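You operate a simulated robot arm through the tools that you are given. There is no shell and no other tool.

You are at the controls of a simulated robot arm. One attempt, no reset.

Task
For thin film: handwheel to 15, taper 20, speed 30, static bar on.

It is judged by the outcome, as a careful person would: the job done as asked, and still so three seconds after it is handed in. It fails if anything else is knocked over, pushed out of place, dropped, spilled or broken.

Robot
A 6-joint arm with a two-finger gripper, fixed in place. Base frame: the origin is at the foot of the arm, x ahead of it, y to its left, z up; the work surface is at about z = 0.932. Units: m, rad, N and s.
Its first joint turns from -2.897 to 2.897 rad. Payload 3.43 kg.
The TCP is the grasp point between the finger pads, 0.02 m short of the fingertips. In the tool frame z runs along the fingers and y along their closing line. Largest opening 0.19 m; the body of the gripper starts 0.248 m behind the TCP.
Orientation is that of the tool frame in the base frame, as a unit quaternion [x, y, z, w]. With the fingers straight down and closing along the base's y, the tool's x points along the base's -x, its y along +y and its z along -z.

Tools
- The arm moves only by the tool move_arm. Its argument "motion" is one flat list of numbers, 6 for each row, row after row: the shift along the tool's x, y, z in m, then the turn, a rotation vector about the tool's x, y, z in rad. In form: [tx, ty, tz, rx, ry, rz, tx, ty, tz, rx, ry, rz, ...]. A call has 1 to 20 rows; each row shifts and turns the commanded pose from where the row before left it, along the tool's axes as they then stand. "claw" is the finger opening in m, from 0 to 0.19, set as the call begins (left out, the last holds). Rows are played at 5 a second. More than 0.05 m and 0.15 rad between two rows, or a gripper value outside its range, and nothing of the call is played. A pose out of reach is approached as far as the arm can. The call stops where the force on the tool passes 50 N (or 10 N more than at its start, if that is more) or the arm is blocked; 0.2 s more then pass. Each finger travels about 0.153 m/s and halts on what it meets, pressing with about 41 N; the grip force reading is that of the motor and also rises with nothing between the fingers. The clock runs only during rows and for 0.2 s after the last one: add rows that do not move to give the fingers time. It gives the time, the measured TCP pose, the force on the tool (base axes), the opening and the grip force at its end, in the units of the frame above (readings bear some noise), with the torque about the TCP (base axes, N m) and any sound that the robot's microphone picked up.
- Cameras (640 x 400 px; columns grow to the right, rows downward): "scene" is fixed at [0.049, -0.6504, 1.5748]; the picture's right is [0.22, -0.97, 0.00], its down [-0.70, -0.16, -0.70] and it looks along [0.68, 0.16, -0.71] (base axes); focal length 271 px, centre (320, 200). "wrist" rides on the gripper at [0.07, -0.008, -0.288] in the tool frame; the picture's right is [0.12, 0.99, 0.00], its down [-0.96, 0.11, -0.25] and it looks along [-0.25, 0.03, 0.97] (tool axes); focal length 261 px, centre (320, 200). There is no depth. A picture from a camera that has moved, and an enlarged one, comes with that camera's place and axes in the base frame and with its lens.
- capture(camera): a new picture of that camera. The clock stands still meanwhile.
- raise_lower(by): slides the trunk up (or, below 0, down) by that many m; the arm rides with it, the base frame stays. It gives what a move gives, with no picture.
- zoom(camera, box): a new picture of the part [left, top, right, bottom] of that camera's present view, enlarged. The clock stands still meanwhile.
- close_job(): hands the job in; it is judged then, once.

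Nothing tells you positions but the pictures and the camera data. Unless the task says otherwise, let go and move clear before handing in.

The tools are called after "Call:" as a command line: name --argument value ..., lists and objects as JSON in quotes. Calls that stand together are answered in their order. move_arm: Moves the arm, as the interface text tells. Its arguments: {"type":"object","properties":{"motion":{"type":"array","items":{"type":"number"}},"claw":{"type":"number"}},"required":["motion"]} The other tools are called the same way: raise_lower (by) slides the trunk up or down; capture (camera) takes a picture; zoom (camera, box) takes an enlarged picture of a part of a camera's view; close_job () hands the job in.

At the start:

```text
time_s: 0.0
tcp_pos: [0.6135, -0.336, 1.3104]
tcp_rot: [-0.001, 1.0, 0.0, 0.001]
contact_force: [0.1, 0.0, 0.1]
moment: [0.01, 0.0, 0.0]
gripper_width: 0.1902
grip_force: 0.1
trunk travel left (down, up): [-0.325, 0.115]
```

scene: 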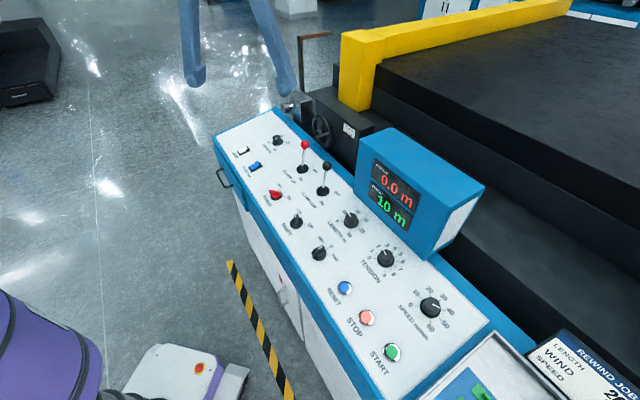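
wrist: 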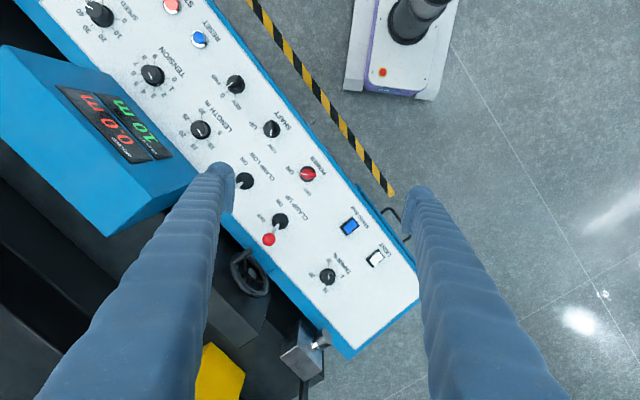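

I see a control console with knobs (taper, speed, tension, length), rocker switches (light, static bar?), and a handwheel behind the console. I'll zoom in on each part to read the labels.

Call:
zoom --camera "scene" --box '[220, 80, 380, 180]'

Call:
zoom --camera "scene" --box '[360, 230, 520, 330]'

Call:
zoom --camera "wrist" --box '[220, 200, 420, 325]'

Call:
zoom --camera "wrist" --box '[200, 240, 360, 400]'

Call:
zoom --camera "scene" --box '[280, 80, 360, 160]'

Call:
zoom --camera "scene" --box '[440, 320, 640, 400]'

```text
4.00 times, centred on (300, 130) of scene
camera zoom: at [0.049, -0.6504, 1.5748], right [0.22, -0.97, 0.0], down [-0.7, -0.16, -0.7], along [0.68, 0.16, -0.71], focal length 1084 px, centre (400, 480)
```

zoom: 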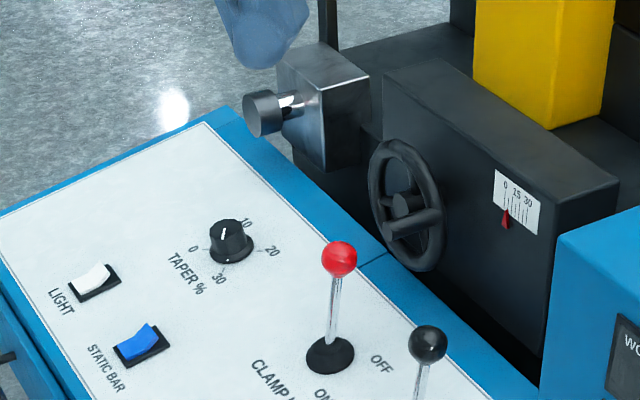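

```text
4.00 times, centred on (440, 280) of scene
camera zoom: at [0.049, -0.6504, 1.5748], right [0.22, -0.97, 0.0], down [-0.7, -0.16, -0.7], along [0.68, 0.16, -0.71], focal length 1084 px, centre (-160, -120)
```

zoom: 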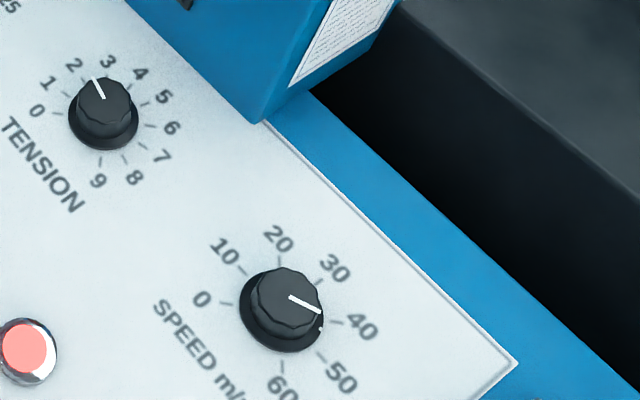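

```text
3.20 times, centred on (320, 262) of wrist
camera zoom: at [0.5428, -0.3447, 1.5977], right [-0.12, 0.99, 0.0], down [0.96, 0.12, 0.25], along [0.24, 0.03, -0.97], focal length 834 px, centre (320, 0)
```

zoom: 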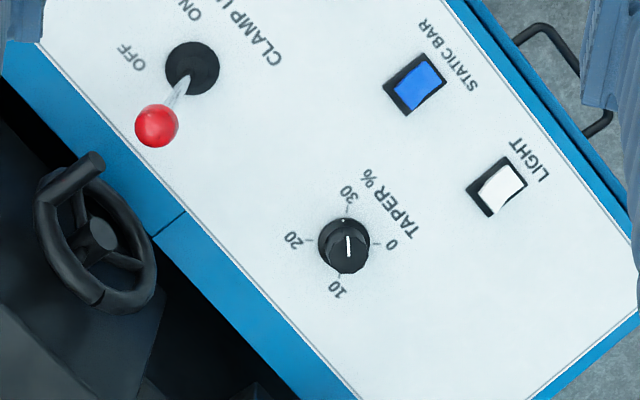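

```text
2.50 times, centred on (280, 320) of wrist
camera zoom: at [0.5428, -0.3447, 1.5977], right [-0.12, 0.99, 0.0], down [0.96, 0.12, 0.25], along [0.24, 0.03, -0.97], focal length 652 px, centre (420, -100)
```

zoom: 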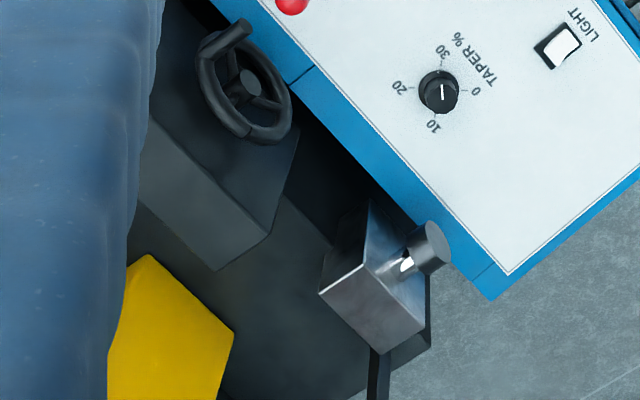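

```text
5.00 times, centred on (320, 120) of scene
camera zoom: at [0.049, -0.6504, 1.5748], right [0.22, -0.97, 0.0], down [-0.7, -0.16, -0.7], along [0.68, 0.16, -0.71], focal length 1356 px, centre (320, 600)
```

zoom: 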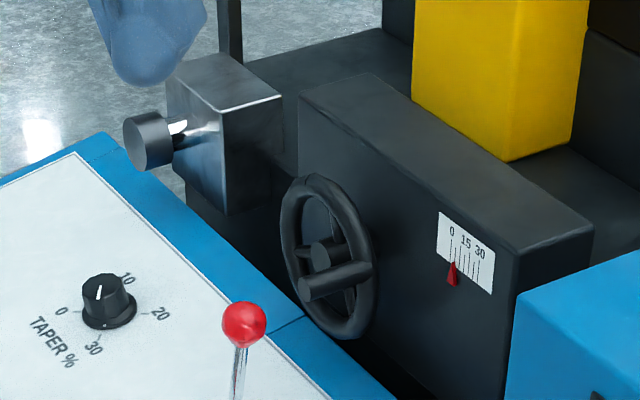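

```text
3.20 times, centred on (540, 360) of scene
camera zoom: at [0.049, -0.6504, 1.5748], right [0.22, -0.97, 0.0], down [-0.7, -0.16, -0.7], along [0.68, 0.16, -0.71], focal length 868 px, centre (-384, -312)
```

zoom: 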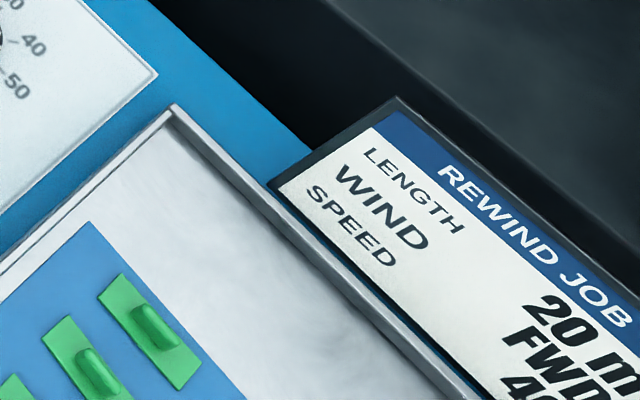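

The console runs diagonally, with the taper knob near (0.90, -0.28), the speed knob near (0.35, -0.84) and the handwheel hub near (0.86, -0.465, 1.07). I need closer looks at the pointers and the gauge before moving.

Call:
zoom --camera "scene" --box '[262, 125, 294, 157]'

Call:
zoom --camera "scene" --box '[406, 284, 458, 336]'

Call:
zoom --camera "scene" --box '[338, 118, 362, 142]'

Call:
zoom --camera "scene" --box '[305, 105, 345, 155]'

Call:
zoom --camera "wrist" --box '[310, 255, 346, 291]'

Call:
zoom --camera "wrist" --box '[330, 205, 400, 275]'

Call:
zoom --camera "wrist" --box '[60, 0, 140, 50]'

Call:
zoom --camera "scene" --box '[230, 140, 270, 180]'

```text
12.50 times, centred on (278, 141) of scene
camera zoom: at [0.049, -0.6504, 1.5748], right [0.22, -0.97, 0.0], down [-0.7, -0.16, -0.7], along [0.68, 0.16, -0.71], focal length 3389 px, centre (845, 938)
```

zoom: 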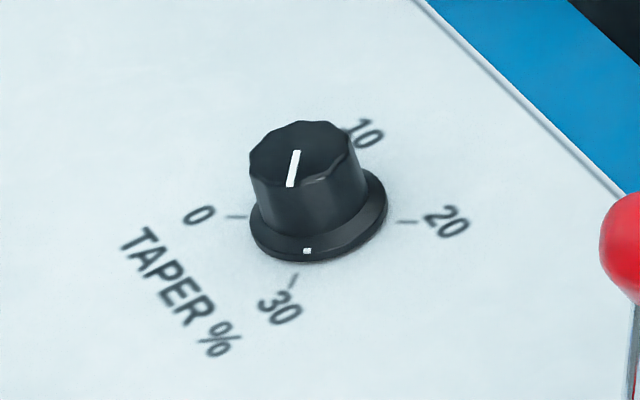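

```text
7.69 times, centred on (432, 310) of scene
camera zoom: at [0.049, -0.6504, 1.5748], right [0.22, -0.97, 0.0], down [-0.7, -0.16, -0.7], along [0.68, 0.16, -0.71], focal length 2086 px, centre (-542, -646)
```

zoom: 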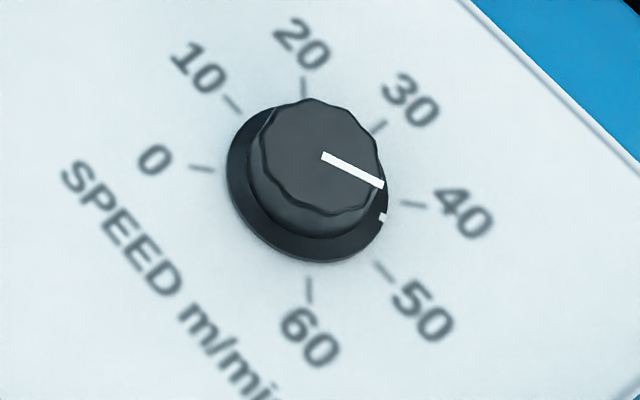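

```text
16.00 times, centred on (350, 130) of scene
camera zoom: at [0.049, -0.6504, 1.5748], right [0.22, -0.97, 0.0], down [-0.7, -0.16, -0.7], along [0.68, 0.16, -0.71], focal length 4338 px, centre (-160, 1320)
```

zoom: 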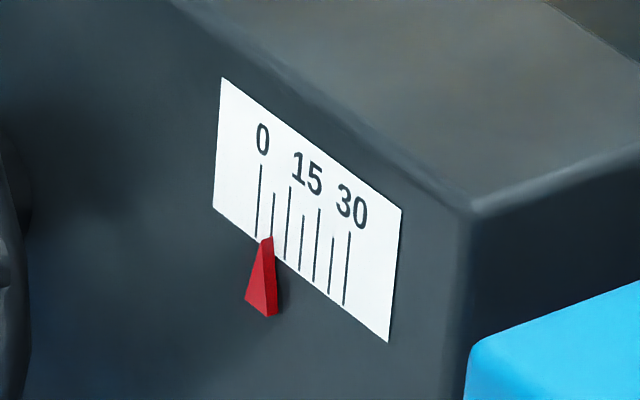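

```text
8.00 times, centred on (325, 130) of scene
camera zoom: at [0.049, -0.6504, 1.5748], right [0.22, -0.97, 0.0], down [-0.7, -0.16, -0.7], along [0.68, 0.16, -0.71], focal length 2169 px, centre (280, 760)
```

zoom: 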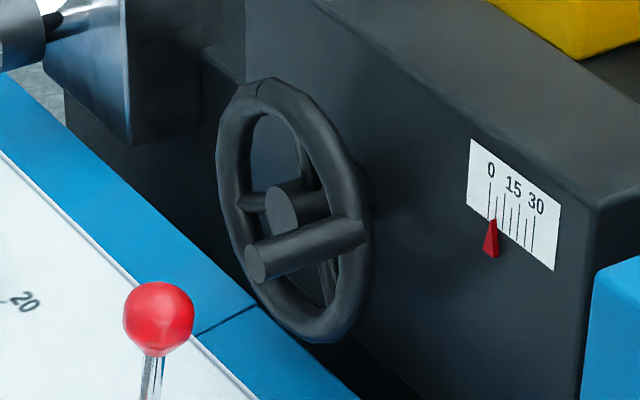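

```text
11.11 times, centred on (328, 273) of wrist
camera zoom: at [0.5428, -0.3447, 1.5977], right [-0.12, 0.99, 0.0], down [0.96, 0.12, 0.25], along [0.24, 0.03, -0.97], focal length 2896 px, centre (231, -611)
```

zoom: 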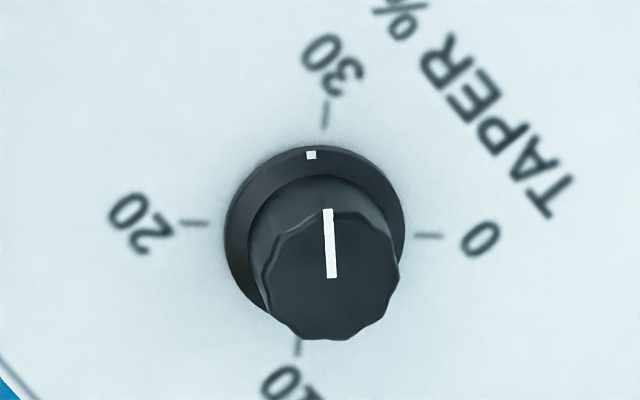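

```text
5.71 times, centred on (365, 240) of wrist
camera zoom: at [0.5428, -0.3447, 1.5977], right [-0.12, 0.99, 0.0], down [0.96, 0.12, 0.25], along [0.24, 0.03, -0.97], focal length 1489 px, centre (63, -29)
```

zoom: 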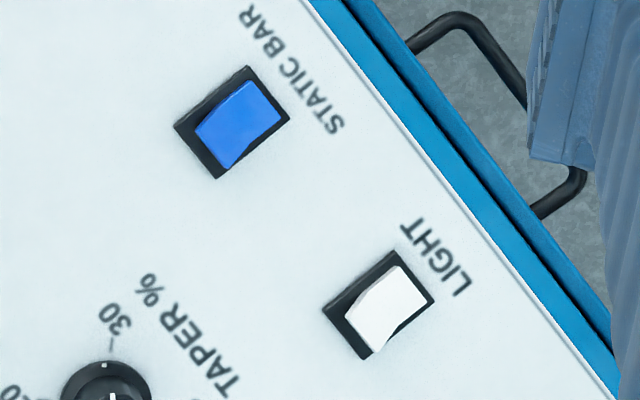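

```text
8.00 times, centred on (100, 25) of wrist
camera zoom: at [0.5428, -0.3447, 1.5977], right [-0.12, 0.99, 0.0], down [0.96, 0.12, 0.25], along [0.24, 0.03, -0.97], focal length 2085 px, centre (2080, 1600)
```

zoom: 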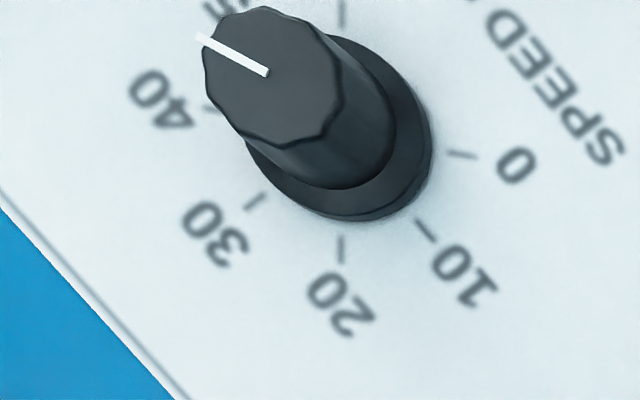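

```text
10.00 times, centred on (250, 160) of scene
camera zoom: at [0.049, -0.6504, 1.5748], right [0.22, -0.97, 0.0], down [-0.7, -0.16, -0.7], along [0.68, 0.16, -0.71], focal length 2711 px, centre (1020, 600)
```

zoom: 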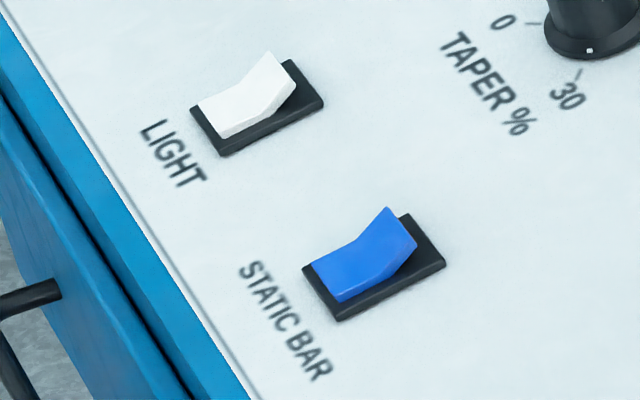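

The taper knob reads about 29–30 (clockwise increases), the speed reads about 42, the gauge pointer sits at 0, and both rocker switches have their near end pressed. I'll start with the static bar switch by hovering above it with closed fingers, aligned to the console.

Call:
move_arm --motion '[-0.0245, 0.0152, 0.0317, 0, 0, 0, -0.0245, 0.0152, 0.0317, 0, 0, 0, -0.0245, 0.0152, 0.0317, 0, 0, 0, -0.0245, 0.0152, 0.0317, 0, 0, 0, -0.0245, 0.0152, 0.0317, 0, 0, 0, -0.0245, 0.0152, 0.0317, 0, 0, 0, 0, 0, 0, 0, 0, -0.131, 0, 0, 0, 0, 0, -0.131, 0, 0, 0, 0, 0, -0.131, 0, 0, 0, 0, 0, -0.131, 0, 0, 0, 0, 0, -0.131, 0, 0, 0, 0, 0, -0.131, 0, 0, 0, 0, 0, 0]' --claw 0.0

Call:
capture --camera "wrist"

Call:
capture --camera "scene"

```text
time_s: 2.8
tcp_pos: [0.7602, -0.2447, 1.1218]
tcp_rot: [-0.384, 0.923, 0.0, 0.0]
contact_force: [-0.1, 0.2, -0.4]
moment: [-0.03, -0.02, 0.01]
gripper_width: 0.0001
grip_force: 34.4
trunk travel left (down, up): [-0.325, 0.115]
```

```text
taken
camera wrist: at [0.7167, -0.3003, 1.4075], right [-0.79, 0.62, 0.0], down [0.6, 0.76, 0.25], along [0.15, 0.2, -0.97], focal length 261 px, centre (320, 200)
```

wrist: 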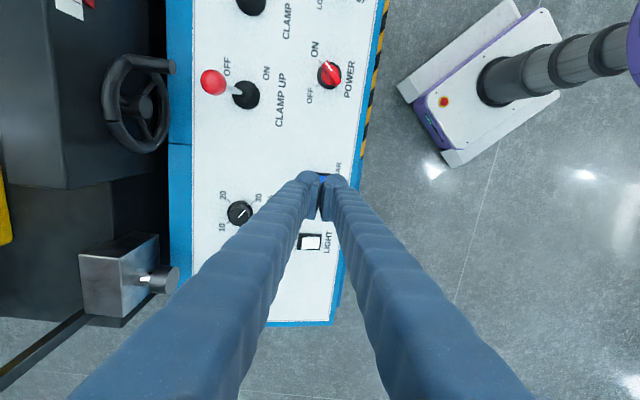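

```text
taken
```

scene: 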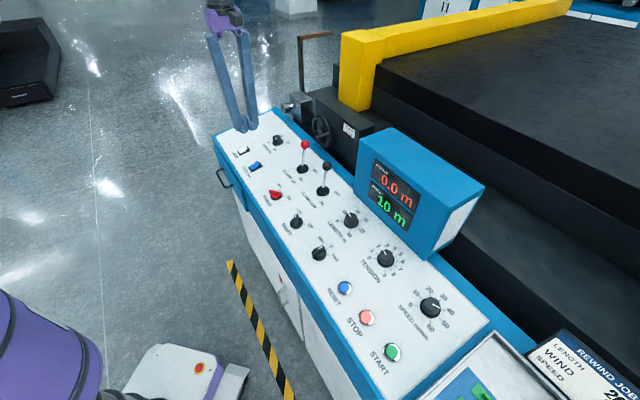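

The gripper is hovering roughly over the static bar switch. I'll zoom in to find the precise offset.

Call:
zoom --camera "wrist" --box '[270, 150, 370, 260]'

Call:
zoom --camera "scene" --box '[220, 100, 300, 180]'

Call:
zoom --camera "wrist" --box '[90, 0, 210, 180]'

```text
3.64 times, centred on (320, 205) of wrist
camera zoom: at [0.7167, -0.3003, 1.4075], right [-0.79, 0.62, 0.0], down [0.6, 0.76, 0.25], along [0.15, 0.2, -0.97], focal length 948 px, centre (320, 182)
```

zoom: 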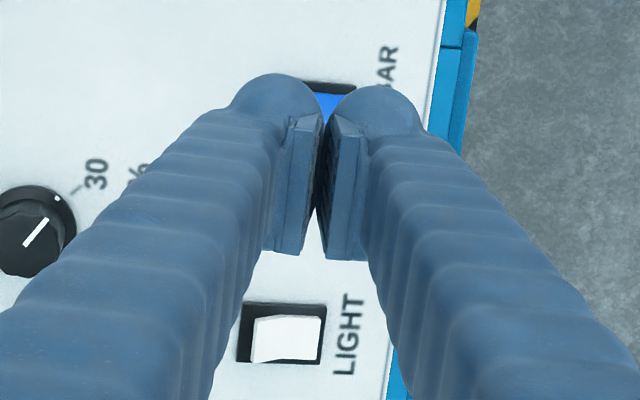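

```text
5.00 times, centred on (260, 140) of scene
camera zoom: at [0.049, -0.6504, 1.5748], right [0.22, -0.97, 0.0], down [-0.7, -0.16, -0.7], along [0.68, 0.16, -0.71], focal length 1356 px, centre (620, 500)
```

zoom: 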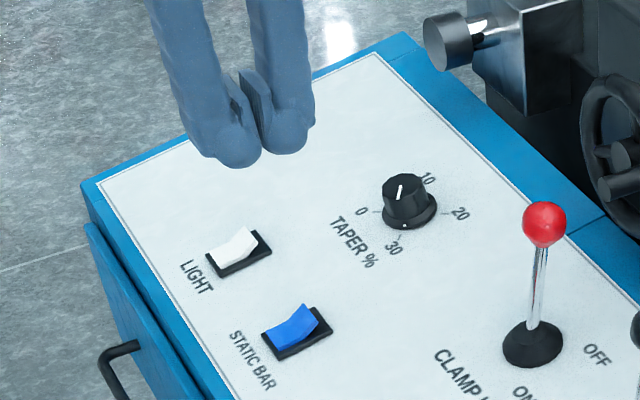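

```text
2.22 times, centred on (150, 90) of wrist
camera zoom: at [0.7167, -0.3003, 1.4075], right [-0.79, 0.62, 0.0], down [0.6, 0.76, 0.25], along [0.15, 0.2, -0.97], focal length 579 px, centre (698, 444)
```

zoom: 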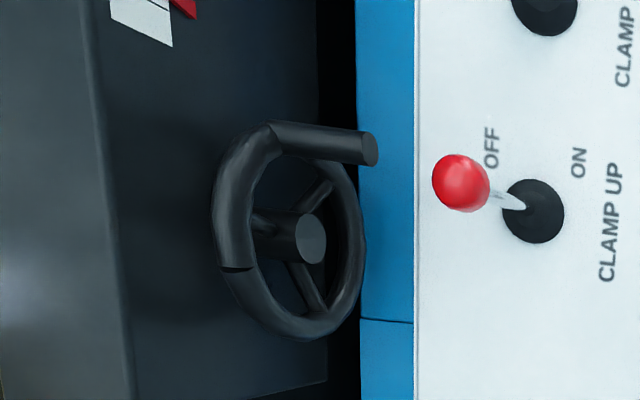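

Refining the estimates: the static bar switch centre is at about (0.770, -0.240, 0.957), with its raised end on the far side. I'll move over that end, drop to just above it and check.

Call:
move_arm --motion '[-0.0102, -0.0257, 0, 0, 0, 0, 0, 0, 0.039, 0, 0, 0, 0, 0, 0.039, 0, 0, 0, 0, 0, 0.034, 0, 0, 0, 0, 0, 0, 0, 0, 0]'

Call:
zoom --camera "scene" --box '[220, 120, 300, 190]'

Call:
zoom --camera "wrist" --box '[270, 150, 370, 260]'

```text
time_s: 4.0
tcp_pos: [0.7874, -0.2532, 1.0095]
tcp_rot: [-0.384, 0.923, 0.0, 0.0]
contact_force: [0.7, -0.7, -0.4]
moment: [0.03, 0.03, -0.02]
gripper_width: 0.0
grip_force: 34.3
trunk travel left (down, up): [-0.325, 0.115]
```

```text
5.71 times, centred on (260, 155) of scene
camera zoom: at [0.049, -0.6504, 1.5748], right [0.22, -0.97, 0.0], down [-0.7, -0.16, -0.7], along [0.68, 0.16, -0.71], focal length 1549 px, centre (663, 457)
```

zoom: 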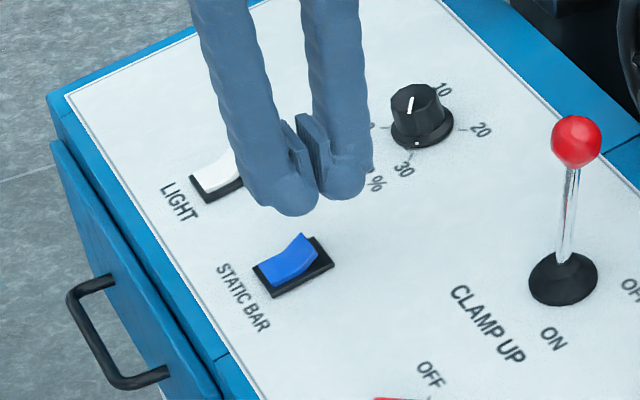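

```text
3.64 times, centred on (320, 205) of wrist
camera zoom: at [0.7423, -0.31, 1.2956], right [-0.79, 0.62, 0.0], down [0.6, 0.76, 0.25], along [0.15, 0.19, -0.97], focal length 948 px, centre (320, 182)
```

zoom: 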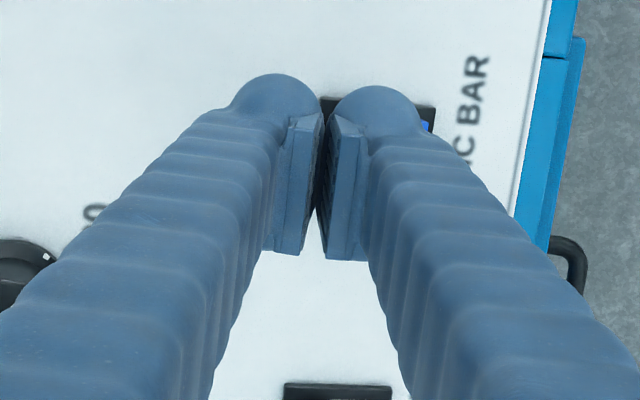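

The fingertips sit just above the raised end. I'll shift 4 mm further outward and press down in small steps.

Call:
move_arm --motion '[0, -0.004, 0, 0, 0, 0, 0, 0, 0.004, 0, 0, 0, 0, 0, 0.004, 0, 0, 0, 0, 0, 0.003, 0, 0, 0, 0, 0, 0.003, 0, 0, 0, 0, 0, 0.002, 0, 0, 0, 0, 0, 0.002, 0, 0, 0, 0, 0, 0, 0, 0, 0]'

Call:
zoom --camera "scene" --box '[220, 120, 300, 190]'

```text
time_s: 5.8
tcp_pos: [0.7891, -0.2583, 0.989]
tcp_rot: [-0.383, 0.924, 0.0, 0.0]
contact_force: [-0.4, -0.5, 0.6]
moment: [0.0, 0.03, 0.01]
gripper_width: 0.0001
grip_force: 34.2
trunk travel left (down, up): [-0.325, 0.115]
```

```text
5.71 times, centred on (260, 155) of scene
camera zoom: at [0.049, -0.6504, 1.5748], right [0.22, -0.97, 0.0], down [-0.7, -0.16, -0.7], along [0.68, 0.16, -0.71], focal length 1549 px, centre (663, 457)
```

zoom: 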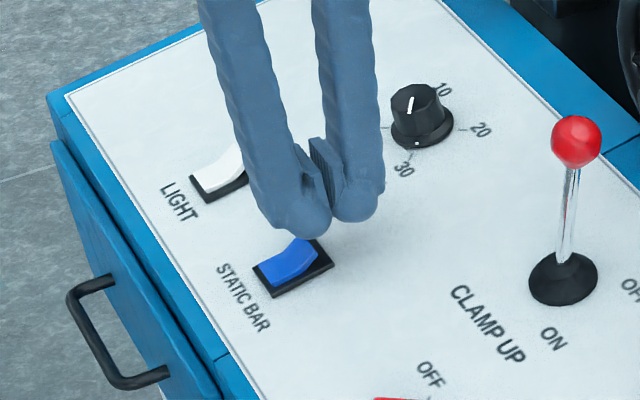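

No contact yet, so I'll keep descending in 2 mm steps.

Call:
move_arm --motion '[0, 0, 0.002, 0, 0, 0, 0, 0, 0.002, 0, 0, 0, 0, 0, 0.002, 0, 0, 0, 0, 0, 0.002, 0, 0, 0, 0, 0, 0.002, 0, 0, 0, 0, 0, 0, 0, 0, 0]'

Call:
zoom --camera "scene" --box '[230, 130, 290, 190]'

```text
time_s: 7.2
tcp_pos: [0.7891, -0.2581, 0.9813]
tcp_rot: [-0.384, 0.924, 0.0, -0.001]
contact_force: [-0.2, 0.5, -0.5]
moment: [0.02, -0.03, 0.03]
gripper_width: 0.0
grip_force: 34.1
trunk travel left (down, up): [-0.325, 0.115]
```

```text
6.67 times, centred on (260, 160) of scene
camera zoom: at [0.049, -0.6504, 1.5748], right [0.22, -0.97, 0.0], down [-0.7, -0.16, -0.7], along [0.68, 0.16, -0.71], focal length 1808 px, centre (720, 467)
```

zoom: 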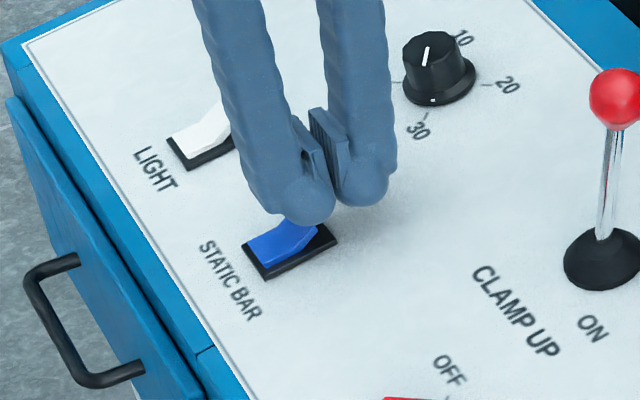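

Still no contact; the panel is a little lower than estimated. Continuing down.

Call:
move_arm --motion '[0, 0, 0.002, 0, 0, 0, 0, 0, 0.002, 0, 0, 0, 0, 0, 0.002, 0, 0, 0, 0, 0, 0.002, 0, 0, 0, 0, 0, 0, 0, 0, 0]'

Call:
zoom --camera "scene" --box '[230, 130, 290, 190]'

```text
time_s: 8.4
tcp_pos: [0.7881, -0.257, 0.973]
tcp_rot: [-0.383, 0.924, 0.0, 0.001]
contact_force: [0.1, 0.1, -0.4]
moment: [-0.01, 0.02, 0.0]
gripper_width: 0.0
grip_force: 34.2
trunk travel left (down, up): [-0.325, 0.115]
```

```text
6.67 times, centred on (260, 160) of scene
camera zoom: at [0.049, -0.6504, 1.5748], right [0.22, -0.97, 0.0], down [-0.7, -0.16, -0.7], along [0.68, 0.16, -0.71], focal length 1808 px, centre (720, 467)
```

zoom: 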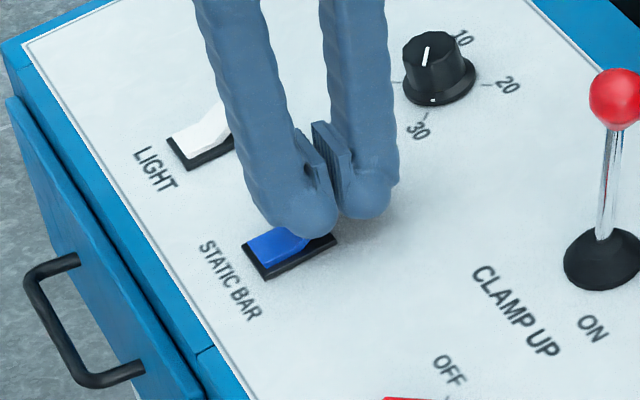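

Still no force, so the panel surface must be nearer z ≈ 0.935. I'll continue down slowly.

Call:
move_arm --motion '[0, 0, 0.002, 0, 0, 0, 0, 0, 0.002, 0, 0, 0, 0, 0, 0.002, 0, 0, 0, 0, 0, 0, 0, 0, 0]'

Call:
zoom --camera "scene" --box '[230, 130, 290, 190]'

```text
time_s: 9.4
tcp_pos: [0.7934, -0.2613, 0.9707]
tcp_rot: [-0.383, 0.924, -0.003, 0.003]
contact_force: [26.3, -21.8, 33.6]
moment: [0.04, -0.08, -0.15]
gripper_width: 0.0001
grip_force: 34.0
trunk travel left (down, up): [-0.325, 0.115]
```

```text
6.67 times, centred on (260, 160) of scene
camera zoom: at [0.049, -0.6504, 1.5748], right [0.22, -0.97, 0.0], down [-0.7, -0.16, -0.7], along [0.68, 0.16, -0.71], focal length 1808 px, centre (720, 467)
```

zoom: 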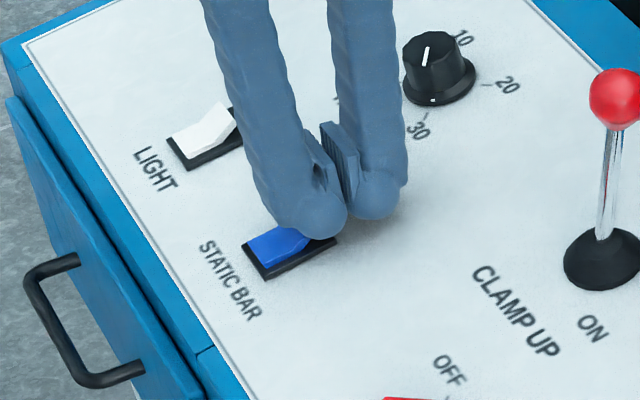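

The finger slid off the far side of the raised edge. I'll lift, open slightly and use just the near finger so its tip bears squarely on the raised end.

Call:
move_arm --motion '[0, 0, -0.03, 0, 0, 0, 0, 0, 0, 0, 0, 0]'

Call:
move_arm --motion '[0, -0.01, 0, 0, 0, 0, 0, -0.011, 0, 0, 0, 0, 0, 0, 0.01, 0, 0, 0, 0, 0, 0, 0, 0, 0]' --claw 0.05

Call:
zoom --camera "scene" --box '[230, 130, 290, 190]'

Call:
zoom --camera "wrist" --box '[270, 150, 390, 240]'

```text
time_s: 10.0
tcp_pos: [0.7888, -0.2567, 0.9944]
tcp_rot: [-0.384, 0.923, 0.002, -0.001]
contact_force: [1.0, 1.0, -0.3]
moment: [-0.06, 0.11, 0.0]
gripper_width: 0.0001
grip_force: 34.8
trunk travel left (down, up): [-0.325, 0.115]
```

```text
time_s: 11.0
tcp_pos: [0.8026, -0.2728, 0.9883]
tcp_rot: [-0.384, 0.923, 0.0, 0.0]
contact_force: [-1.1, 0.8, 0.6]
moment: [-0.01, -0.01, 0.0]
gripper_width: 0.0501
grip_force: 0.1
trunk travel left (down, up): [-0.325, 0.115]
```

```text
6.67 times, centred on (260, 160) of scene
camera zoom: at [0.049, -0.6504, 1.5748], right [0.22, -0.97, 0.0], down [-0.7, -0.16, -0.7], along [0.68, 0.16, -0.71], focal length 1808 px, centre (720, 467)
```

zoom: 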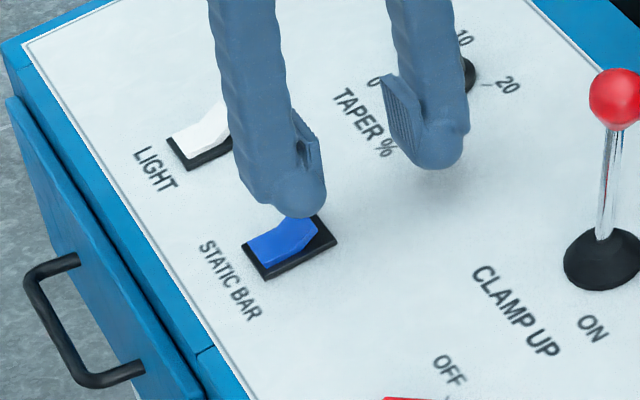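

```text
4.44 times, centred on (330, 195) of wrist
camera zoom: at [0.7587, -0.3293, 1.2753], right [-0.79, 0.62, 0.0], down [0.6, 0.76, 0.25], along [0.15, 0.19, -0.97], focal length 1158 px, centre (276, 222)
```

zoom: 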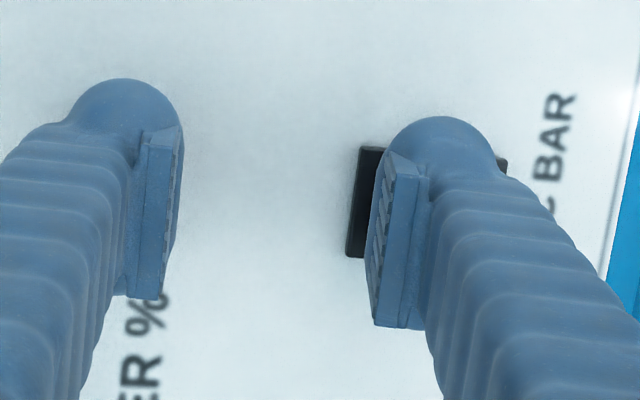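

The near finger is now over the raised half of the rocker. Pressing down in small steps.

Call:
move_arm --motion '[0, 0, 0.004, 0, 0, 0, 0, 0, 0.004, 0, 0, 0, 0, 0, 0.003, 0, 0, 0, 0, 0, 0.003, 0, 0, 0, 0, 0, 0.003, 0, 0, 0, 0, 0, 0.002, 0, 0, 0, 0, 0, 0, 0, 0, 0]'

Call:
zoom --camera "scene" --box '[230, 130, 290, 190]'

```text
time_s: 12.6
tcp_pos: [0.8057, -0.2751, 0.9698]
tcp_rot: [-0.384, 0.923, -0.002, 0.003]
contact_force: [13.1, -11.4, 16.7]
moment: [0.24, 0.18, -0.03]
gripper_width: 0.0404
grip_force: 0.1
trunk travel left (down, up): [-0.325, 0.115]
```

```text
6.67 times, centred on (260, 160) of scene
camera zoom: at [0.049, -0.6504, 1.5748], right [0.22, -0.97, 0.0], down [-0.7, -0.16, -0.7], along [0.68, 0.16, -0.71], focal length 1808 px, centre (720, 467)
```

zoom: 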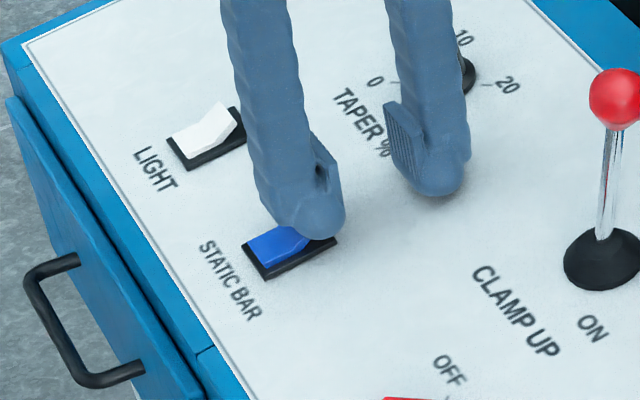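

It slid off outward again, so the raised edge is nearer to the operator than I judged. I'll lift, close the fingers and come in about 8 mm closer.

Call:
move_arm --motion '[0, 0, -0.03, 0, 0, 0, 0, 0, 0, 0, 0, 0]'

Call:
move_arm --motion '[0, 0.016, 0, 0, 0, 0, 0, 0.017, 0, 0, 0, 0, 0, 0, 0.01, 0, 0, 0, 0, 0, 0, 0, 0, 0]' --claw 0.0

Call:
zoom --camera "scene" --box '[235, 140, 285, 190]'

Call:
zoom --camera "wrist" --box '[270, 150, 390, 240]'

```text
time_s: 13.2
tcp_pos: [0.8045, -0.2742, 0.9959]
tcp_rot: [-0.384, 0.923, 0.001, -0.001]
contact_force: [-0.2, -0.8, -0.9]
moment: [-0.05, 0.08, 0.03]
gripper_width: 0.0499
grip_force: 0.1
trunk travel left (down, up): [-0.325, 0.115]
```

```text
time_s: 14.2
tcp_pos: [0.7808, -0.2514, 0.9889]
tcp_rot: [-0.383, 0.924, -0.001, 0.001]
contact_force: [0.6, 0.0, -0.5]
moment: [0.0, 0.0, 0.03]
gripper_width: 0.0
grip_force: 34.5
trunk travel left (down, up): [-0.325, 0.115]
```

```text
8.00 times, centred on (260, 165) of scene
camera zoom: at [0.049, -0.6504, 1.5748], right [0.22, -0.97, 0.0], down [-0.7, -0.16, -0.7], along [0.68, 0.16, -0.71], focal length 2169 px, centre (800, 480)
```

zoom: 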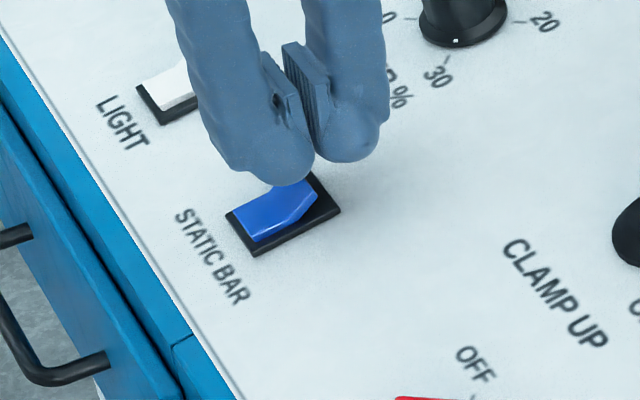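

```text
4.44 times, centred on (330, 195) of wrist
camera zoom: at [0.7368, -0.307, 1.2757], right [-0.79, 0.62, 0.0], down [0.6, 0.76, 0.25], along [0.15, 0.19, -0.97], focal length 1158 px, centre (276, 222)
```

zoom: 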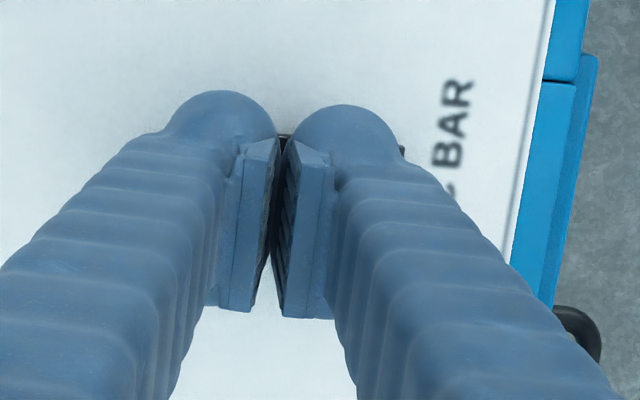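

Now the near fingertip is over the sloped raised face. Pressing down.

Call:
move_arm --motion '[0, 0, 0.004, 0, 0, 0, 0, 0, 0.004, 0, 0, 0, 0, 0, 0.003, 0, 0, 0, 0, 0, 0.003, 0, 0, 0, 0, 0, 0.003, 0, 0, 0, 0, 0, 0.002, 0, 0, 0, 0, 0, 0, 0, 0, 0]'

Call:
zoom --camera "scene" --box '[235, 140, 285, 190]'

```text
time_s: 15.8
tcp_pos: [0.7797, -0.2496, 0.9688]
tcp_rot: [-0.384, 0.924, -0.001, 0.001]
contact_force: [1.0, -0.7, -0.5]
moment: [0.0, 0.01, 0.03]
gripper_width: 0.0001
grip_force: 34.6
trunk travel left (down, up): [-0.325, 0.115]
```

```text
8.00 times, centred on (260, 165) of scene
camera zoom: at [0.049, -0.6504, 1.5748], right [0.22, -0.97, 0.0], down [-0.7, -0.16, -0.7], along [0.68, 0.16, -0.71], focal length 2169 px, centre (800, 480)
```

zoom: 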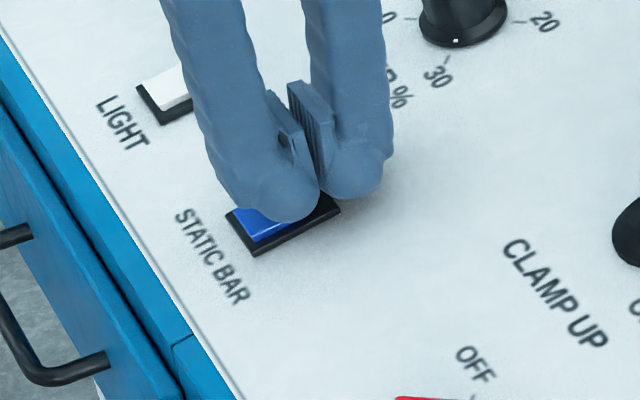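

No force yet; continuing down a little.

Call:
move_arm --motion '[0, 0, 0.002, 0, 0, 0, 0, 0, 0.002, 0, 0, 0, 0, 0, 0.002, 0, 0, 0, 0, 0, 0.002, 0, 0, 0, 0, 0, 0, 0, 0, 0]'

Call:
zoom --camera "scene" --box '[235, 140, 285, 190]'

```text
time_s: 17.0
tcp_pos: [0.7804, -0.2506, 0.9618]
tcp_rot: [-0.383, 0.924, 0.0, 0.001]
contact_force: [0.9, -0.7, 16.2]
moment: [0.11, 0.06, -0.01]
gripper_width: 0.0061
grip_force: 34.1
trunk travel left (down, up): [-0.325, 0.115]
```

```text
8.00 times, centred on (260, 165) of scene
camera zoom: at [0.049, -0.6504, 1.5748], right [0.22, -0.97, 0.0], down [-0.7, -0.16, -0.7], along [0.68, 0.16, -0.71], focal length 2169 px, centre (800, 480)
```

zoom: 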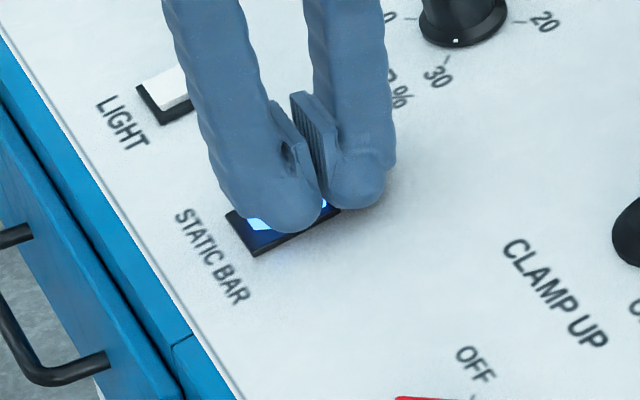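

The switch toggled and is now lit. Lifting off and checking it.

Call:
move_arm --motion '[0, 0, -0.01, 0, 0, 0, 0, 0, -0.03, 0, 0, 0, 0, 0, -0.05, 0, 0, 0, 0, 0, -0.04, 0, 0, 0, 0, 0, 0, 0, 0, 0]'

Call:
zoom --camera "scene" --box '[235, 120, 315, 190]'

Call:
capture --camera "wrist"

Call:
capture --camera "scene"

```text
time_s: 18.2
tcp_pos: [0.7816, -0.2498, 1.0916]
tcp_rot: [-0.383, 0.924, 0.001, -0.001]
contact_force: [0.1, -0.3, -0.3]
moment: [0.01, 0.0, -0.01]
gripper_width: 0.0
grip_force: 34.2
trunk travel left (down, up): [-0.325, 0.115]
```

```text
5.71 times, centred on (275, 155) of scene
camera zoom: at [0.049, -0.6504, 1.5748], right [0.22, -0.97, 0.0], down [-0.7, -0.16, -0.7], along [0.68, 0.16, -0.71], focal length 1549 px, centre (577, 457)
```

zoom: 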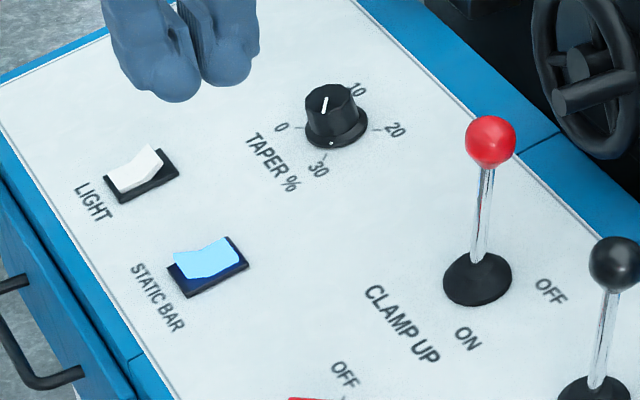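

```text
taken
camera wrist: at [0.738, -0.3064, 1.3797], right [-0.79, 0.62, 0.0], down [0.6, 0.76, 0.25], along [0.15, 0.2, -0.97], focal length 261 px, centre (320, 200)
```

wrist: 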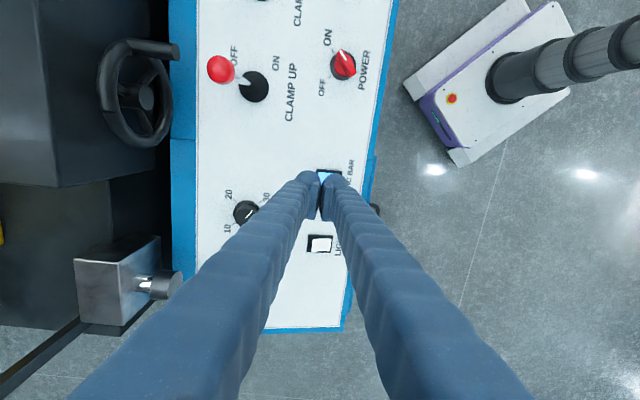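

```text
taken
```

scene: 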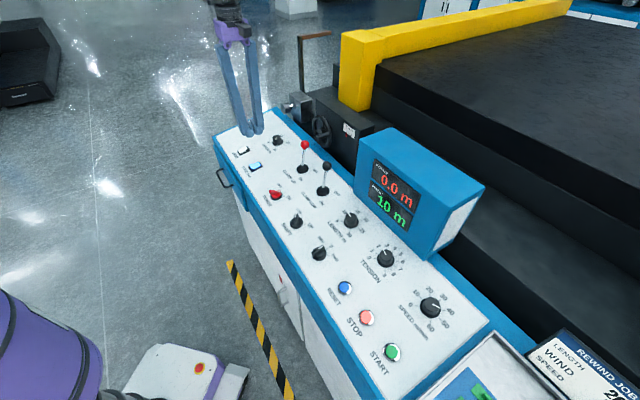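

The static bar is on and lit, and the panel is at about z 0.935. Next is the taper knob, now at about (0.928, -0.277) and reading about 28.9. It needs roughly 84° counter-clockwise to reach 20.

Call:
move_arm --motion '[-0.021, -0.0307, 0.008, 0, 0, 0, -0.021, -0.0307, 0.008, 0, 0, 0, -0.021, -0.0307, 0.008, 0, 0, 0, -0.021, -0.0307, 0.008, 0, 0, 0, 0, 0, 0, 0, 0, 0.1386, 0, 0, 0, 0, 0, 0.1386, 0, 0, 0, 0, 0, 0.1386, 0, 0, 0, 0, 0, 0.1386, 0, 0, 0, 0, 0, 0.1386, 0, 0, 0, 0, 0, 0.1386, 0, 0, 0, 0, 0, 0.1386, 0, 0, 0, 0, 0, 0.1386, 0, 0, 0, 0, 0, 0.1386, 0, 0, 0, 0, 0, 0.1386, 0, 0, 0, 0, 0, 0.1386, 0, 0, 0, 0, 0, 0]' --claw 0.08

Call:
capture --camera "wrist"

Call:
zoom --camera "wrist" --box '[270, 140, 370, 240]'

Call:
zoom --camera "scene" --box '[235, 100, 335, 180]'

```text
time_s: 21.6
tcp_pos: [0.9276, -0.2775, 1.0597]
tcp_rot: [0.36, 0.933, 0.0, 0.0]
contact_force: [-0.3, -0.2, 0.1]
moment: [0.01, -0.03, -0.01]
gripper_width: 0.0801
grip_force: 0.1
trunk travel left (down, up): [-0.325, 0.115]
```

```text
taken
camera wrist: at [0.8688, -0.236, 1.3455], right [0.58, 0.81, 0.0], down [0.79, -0.56, 0.25], along [0.2, -0.14, -0.97], focal length 261 px, centre (320, 200)
```

wrist: 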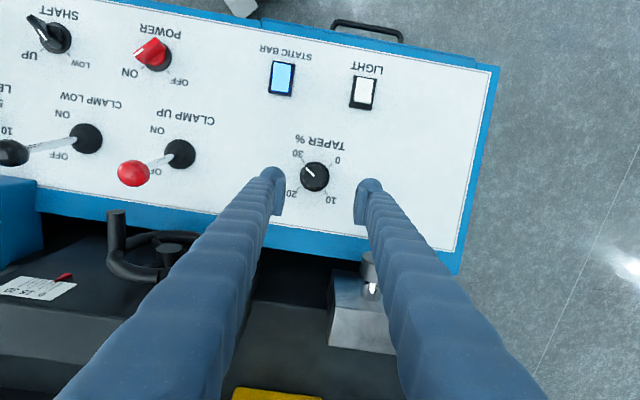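

```text
4.00 times, centred on (320, 190) of wrist
camera zoom: at [0.8688, -0.236, 1.3455], right [0.58, 0.81, 0.0], down [0.79, -0.56, 0.25], along [0.2, -0.14, -0.97], focal length 1043 px, centre (320, 240)
```

zoom: 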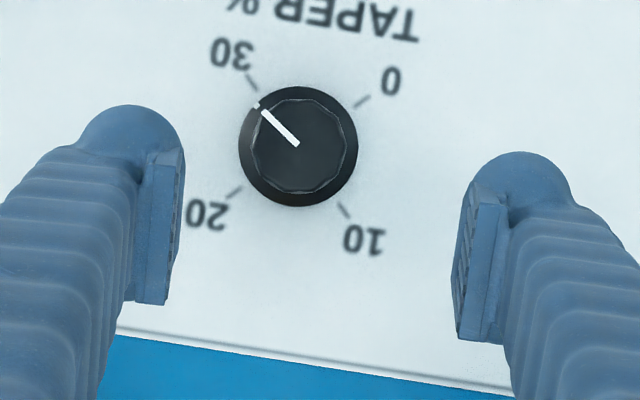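

```text
5.00 times, centred on (285, 140) of scene
camera zoom: at [0.049, -0.6504, 1.5748], right [0.22, -0.97, 0.0], down [-0.7, -0.16, -0.7], along [0.68, 0.16, -0.71], focal length 1356 px, centre (495, 500)
```

zoom: 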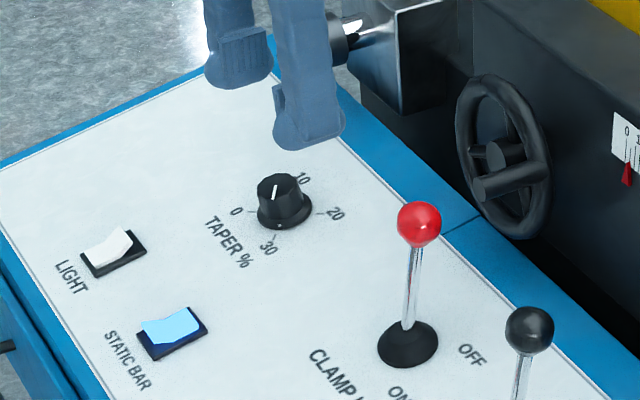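

The overhead view is clear: the knob centre is about 1 cm from my TCP axis. I'll correct the offset and descend around it.

Call:
move_arm --motion '[0.0065, -0.0075, 0, 0, 0, 0, 0, 0, 0.03, 0, 0, 0, 0, 0, 0.03, 0, 0, 0, 0, 0, 0.025, 0, 0, 0, 0, 0, 0, 0, 0, 0, 0, 0, 0, 0, 0, 0]'

Call:
zoom --camera "wrist" --box '[260, 130, 380, 230]'

Call:
zoom --camera "scene" --box '[245, 110, 315, 170]'

```text
time_s: 23.0
tcp_pos: [0.917, -0.2793, 0.9768]
tcp_rot: [0.36, 0.933, 0.0, 0.002]
contact_force: [-1.5, 3.7, 32.4]
moment: [-1.44, 0.8, -0.16]
gripper_width: 0.0807
grip_force: 0.3
trunk travel left (down, up): [-0.325, 0.115]
```

```text
4.00 times, centred on (320, 180) of wrist
camera zoom: at [0.8573, -0.2372, 1.2639], right [0.58, 0.82, 0.0], down [0.79, -0.56, 0.25], along [0.21, -0.14, -0.97], focal length 1043 px, centre (320, 280)
```

zoom: 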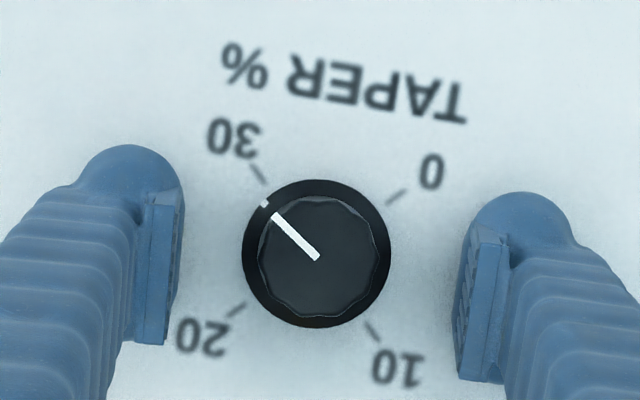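

```text
6.67 times, centred on (280, 140) of scene
camera zoom: at [0.049, -0.6504, 1.5748], right [0.22, -0.97, 0.0], down [-0.7, -0.16, -0.7], along [0.68, 0.16, -0.71], focal length 1808 px, centre (587, 600)
```

zoom: 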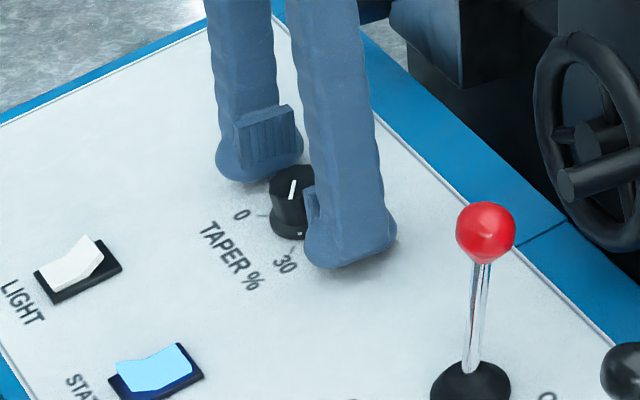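

The fingertips touched the panel at z ≈ 0.957, so the panel slopes about 8° down toward the operator. I'll lift a bit, tilt the tool to match the knob axis, then close on the knob cap.

Call:
move_arm --motion '[0, 0, -0.0075, 0, 0, 0, 0, 0, 0, 0, -0.07, 0, 0, 0, 0, 0, -0.07, 0, 0, 0, 0, 0, 0, 0]'

Call:
zoom --camera "wrist" --box '[260, 130, 380, 230]'

Call:
zoom --camera "scene" --box '[245, 110, 315, 170]'

```text
time_s: 24.0
tcp_pos: [0.9173, -0.2773, 0.9813]
tcp_rot: [0.359, 0.931, -0.026, 0.064]
contact_force: [-0.8, 0.9, -0.1]
moment: [-0.02, 0.01, -0.03]
gripper_width: 0.08
grip_force: 0.1
trunk travel left (down, up): [-0.325, 0.115]
```

```text
4.00 times, centred on (320, 180) of wrist
camera zoom: at [0.8298, -0.211, 1.2544], right [0.58, 0.81, -0.02], down [0.76, -0.53, 0.38], along [0.3, -0.23, -0.93], focal length 1043 px, centre (320, 280)
```

zoom: 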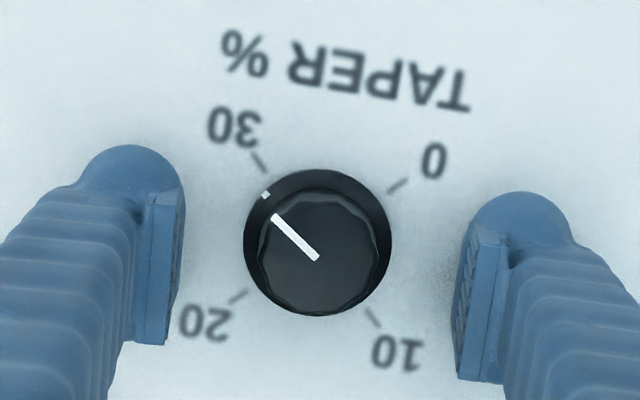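

```text
6.67 times, centred on (280, 140) of scene
camera zoom: at [0.049, -0.6504, 1.5748], right [0.22, -0.97, 0.0], down [-0.7, -0.16, -0.7], along [0.68, 0.16, -0.71], focal length 1808 px, centre (587, 600)
```

zoom: 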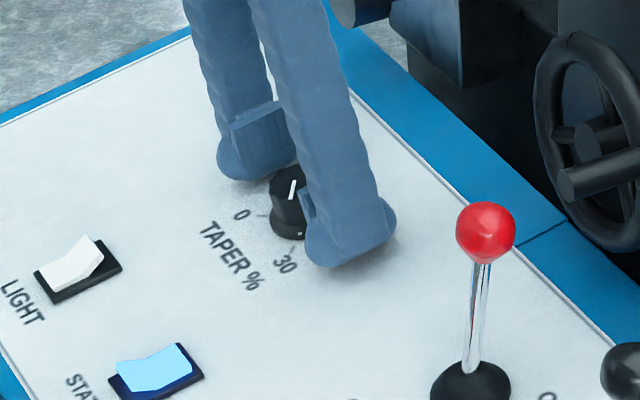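

The tool is now aligned with the knob axis and centred. Closing on the cap.

Call:
move_arm --motion '[0.002, -0.001, 0.001, 0, 0, 0, 0, 0, 0, 0, 0, 0, 0, 0, 0, 0, 0, 0, 0, 0, 0, 0, 0, 0]' --claw 0.0

Call:
zoom --camera "wrist" --box '[260, 130, 380, 230]'

```text
time_s: 25.0
tcp_pos: [0.9151, -0.2776, 0.9821]
tcp_rot: [0.359, 0.931, -0.026, 0.065]
contact_force: [4.4, -0.8, 9.5]
moment: [-0.51, 0.41, -0.11]
gripper_width: 0.0334
grip_force: 45.1
trunk travel left (down, up): [-0.325, 0.115]
```

```text
4.00 times, centred on (320, 180) of wrist
camera zoom: at [0.8272, -0.2108, 1.2547], right [0.58, 0.81, -0.02], down [0.76, -0.53, 0.38], along [0.3, -0.23, -0.92], focal length 1043 px, centre (320, 280)
```

zoom: 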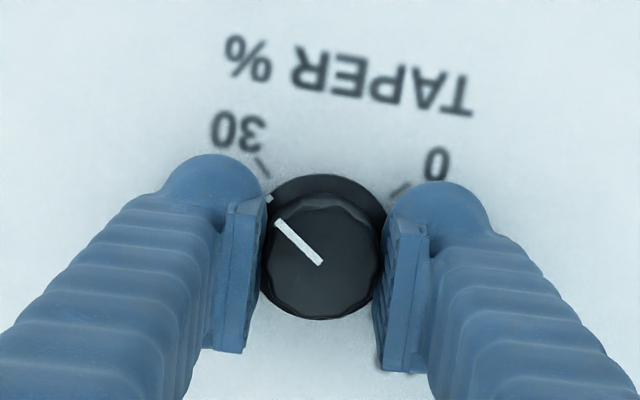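

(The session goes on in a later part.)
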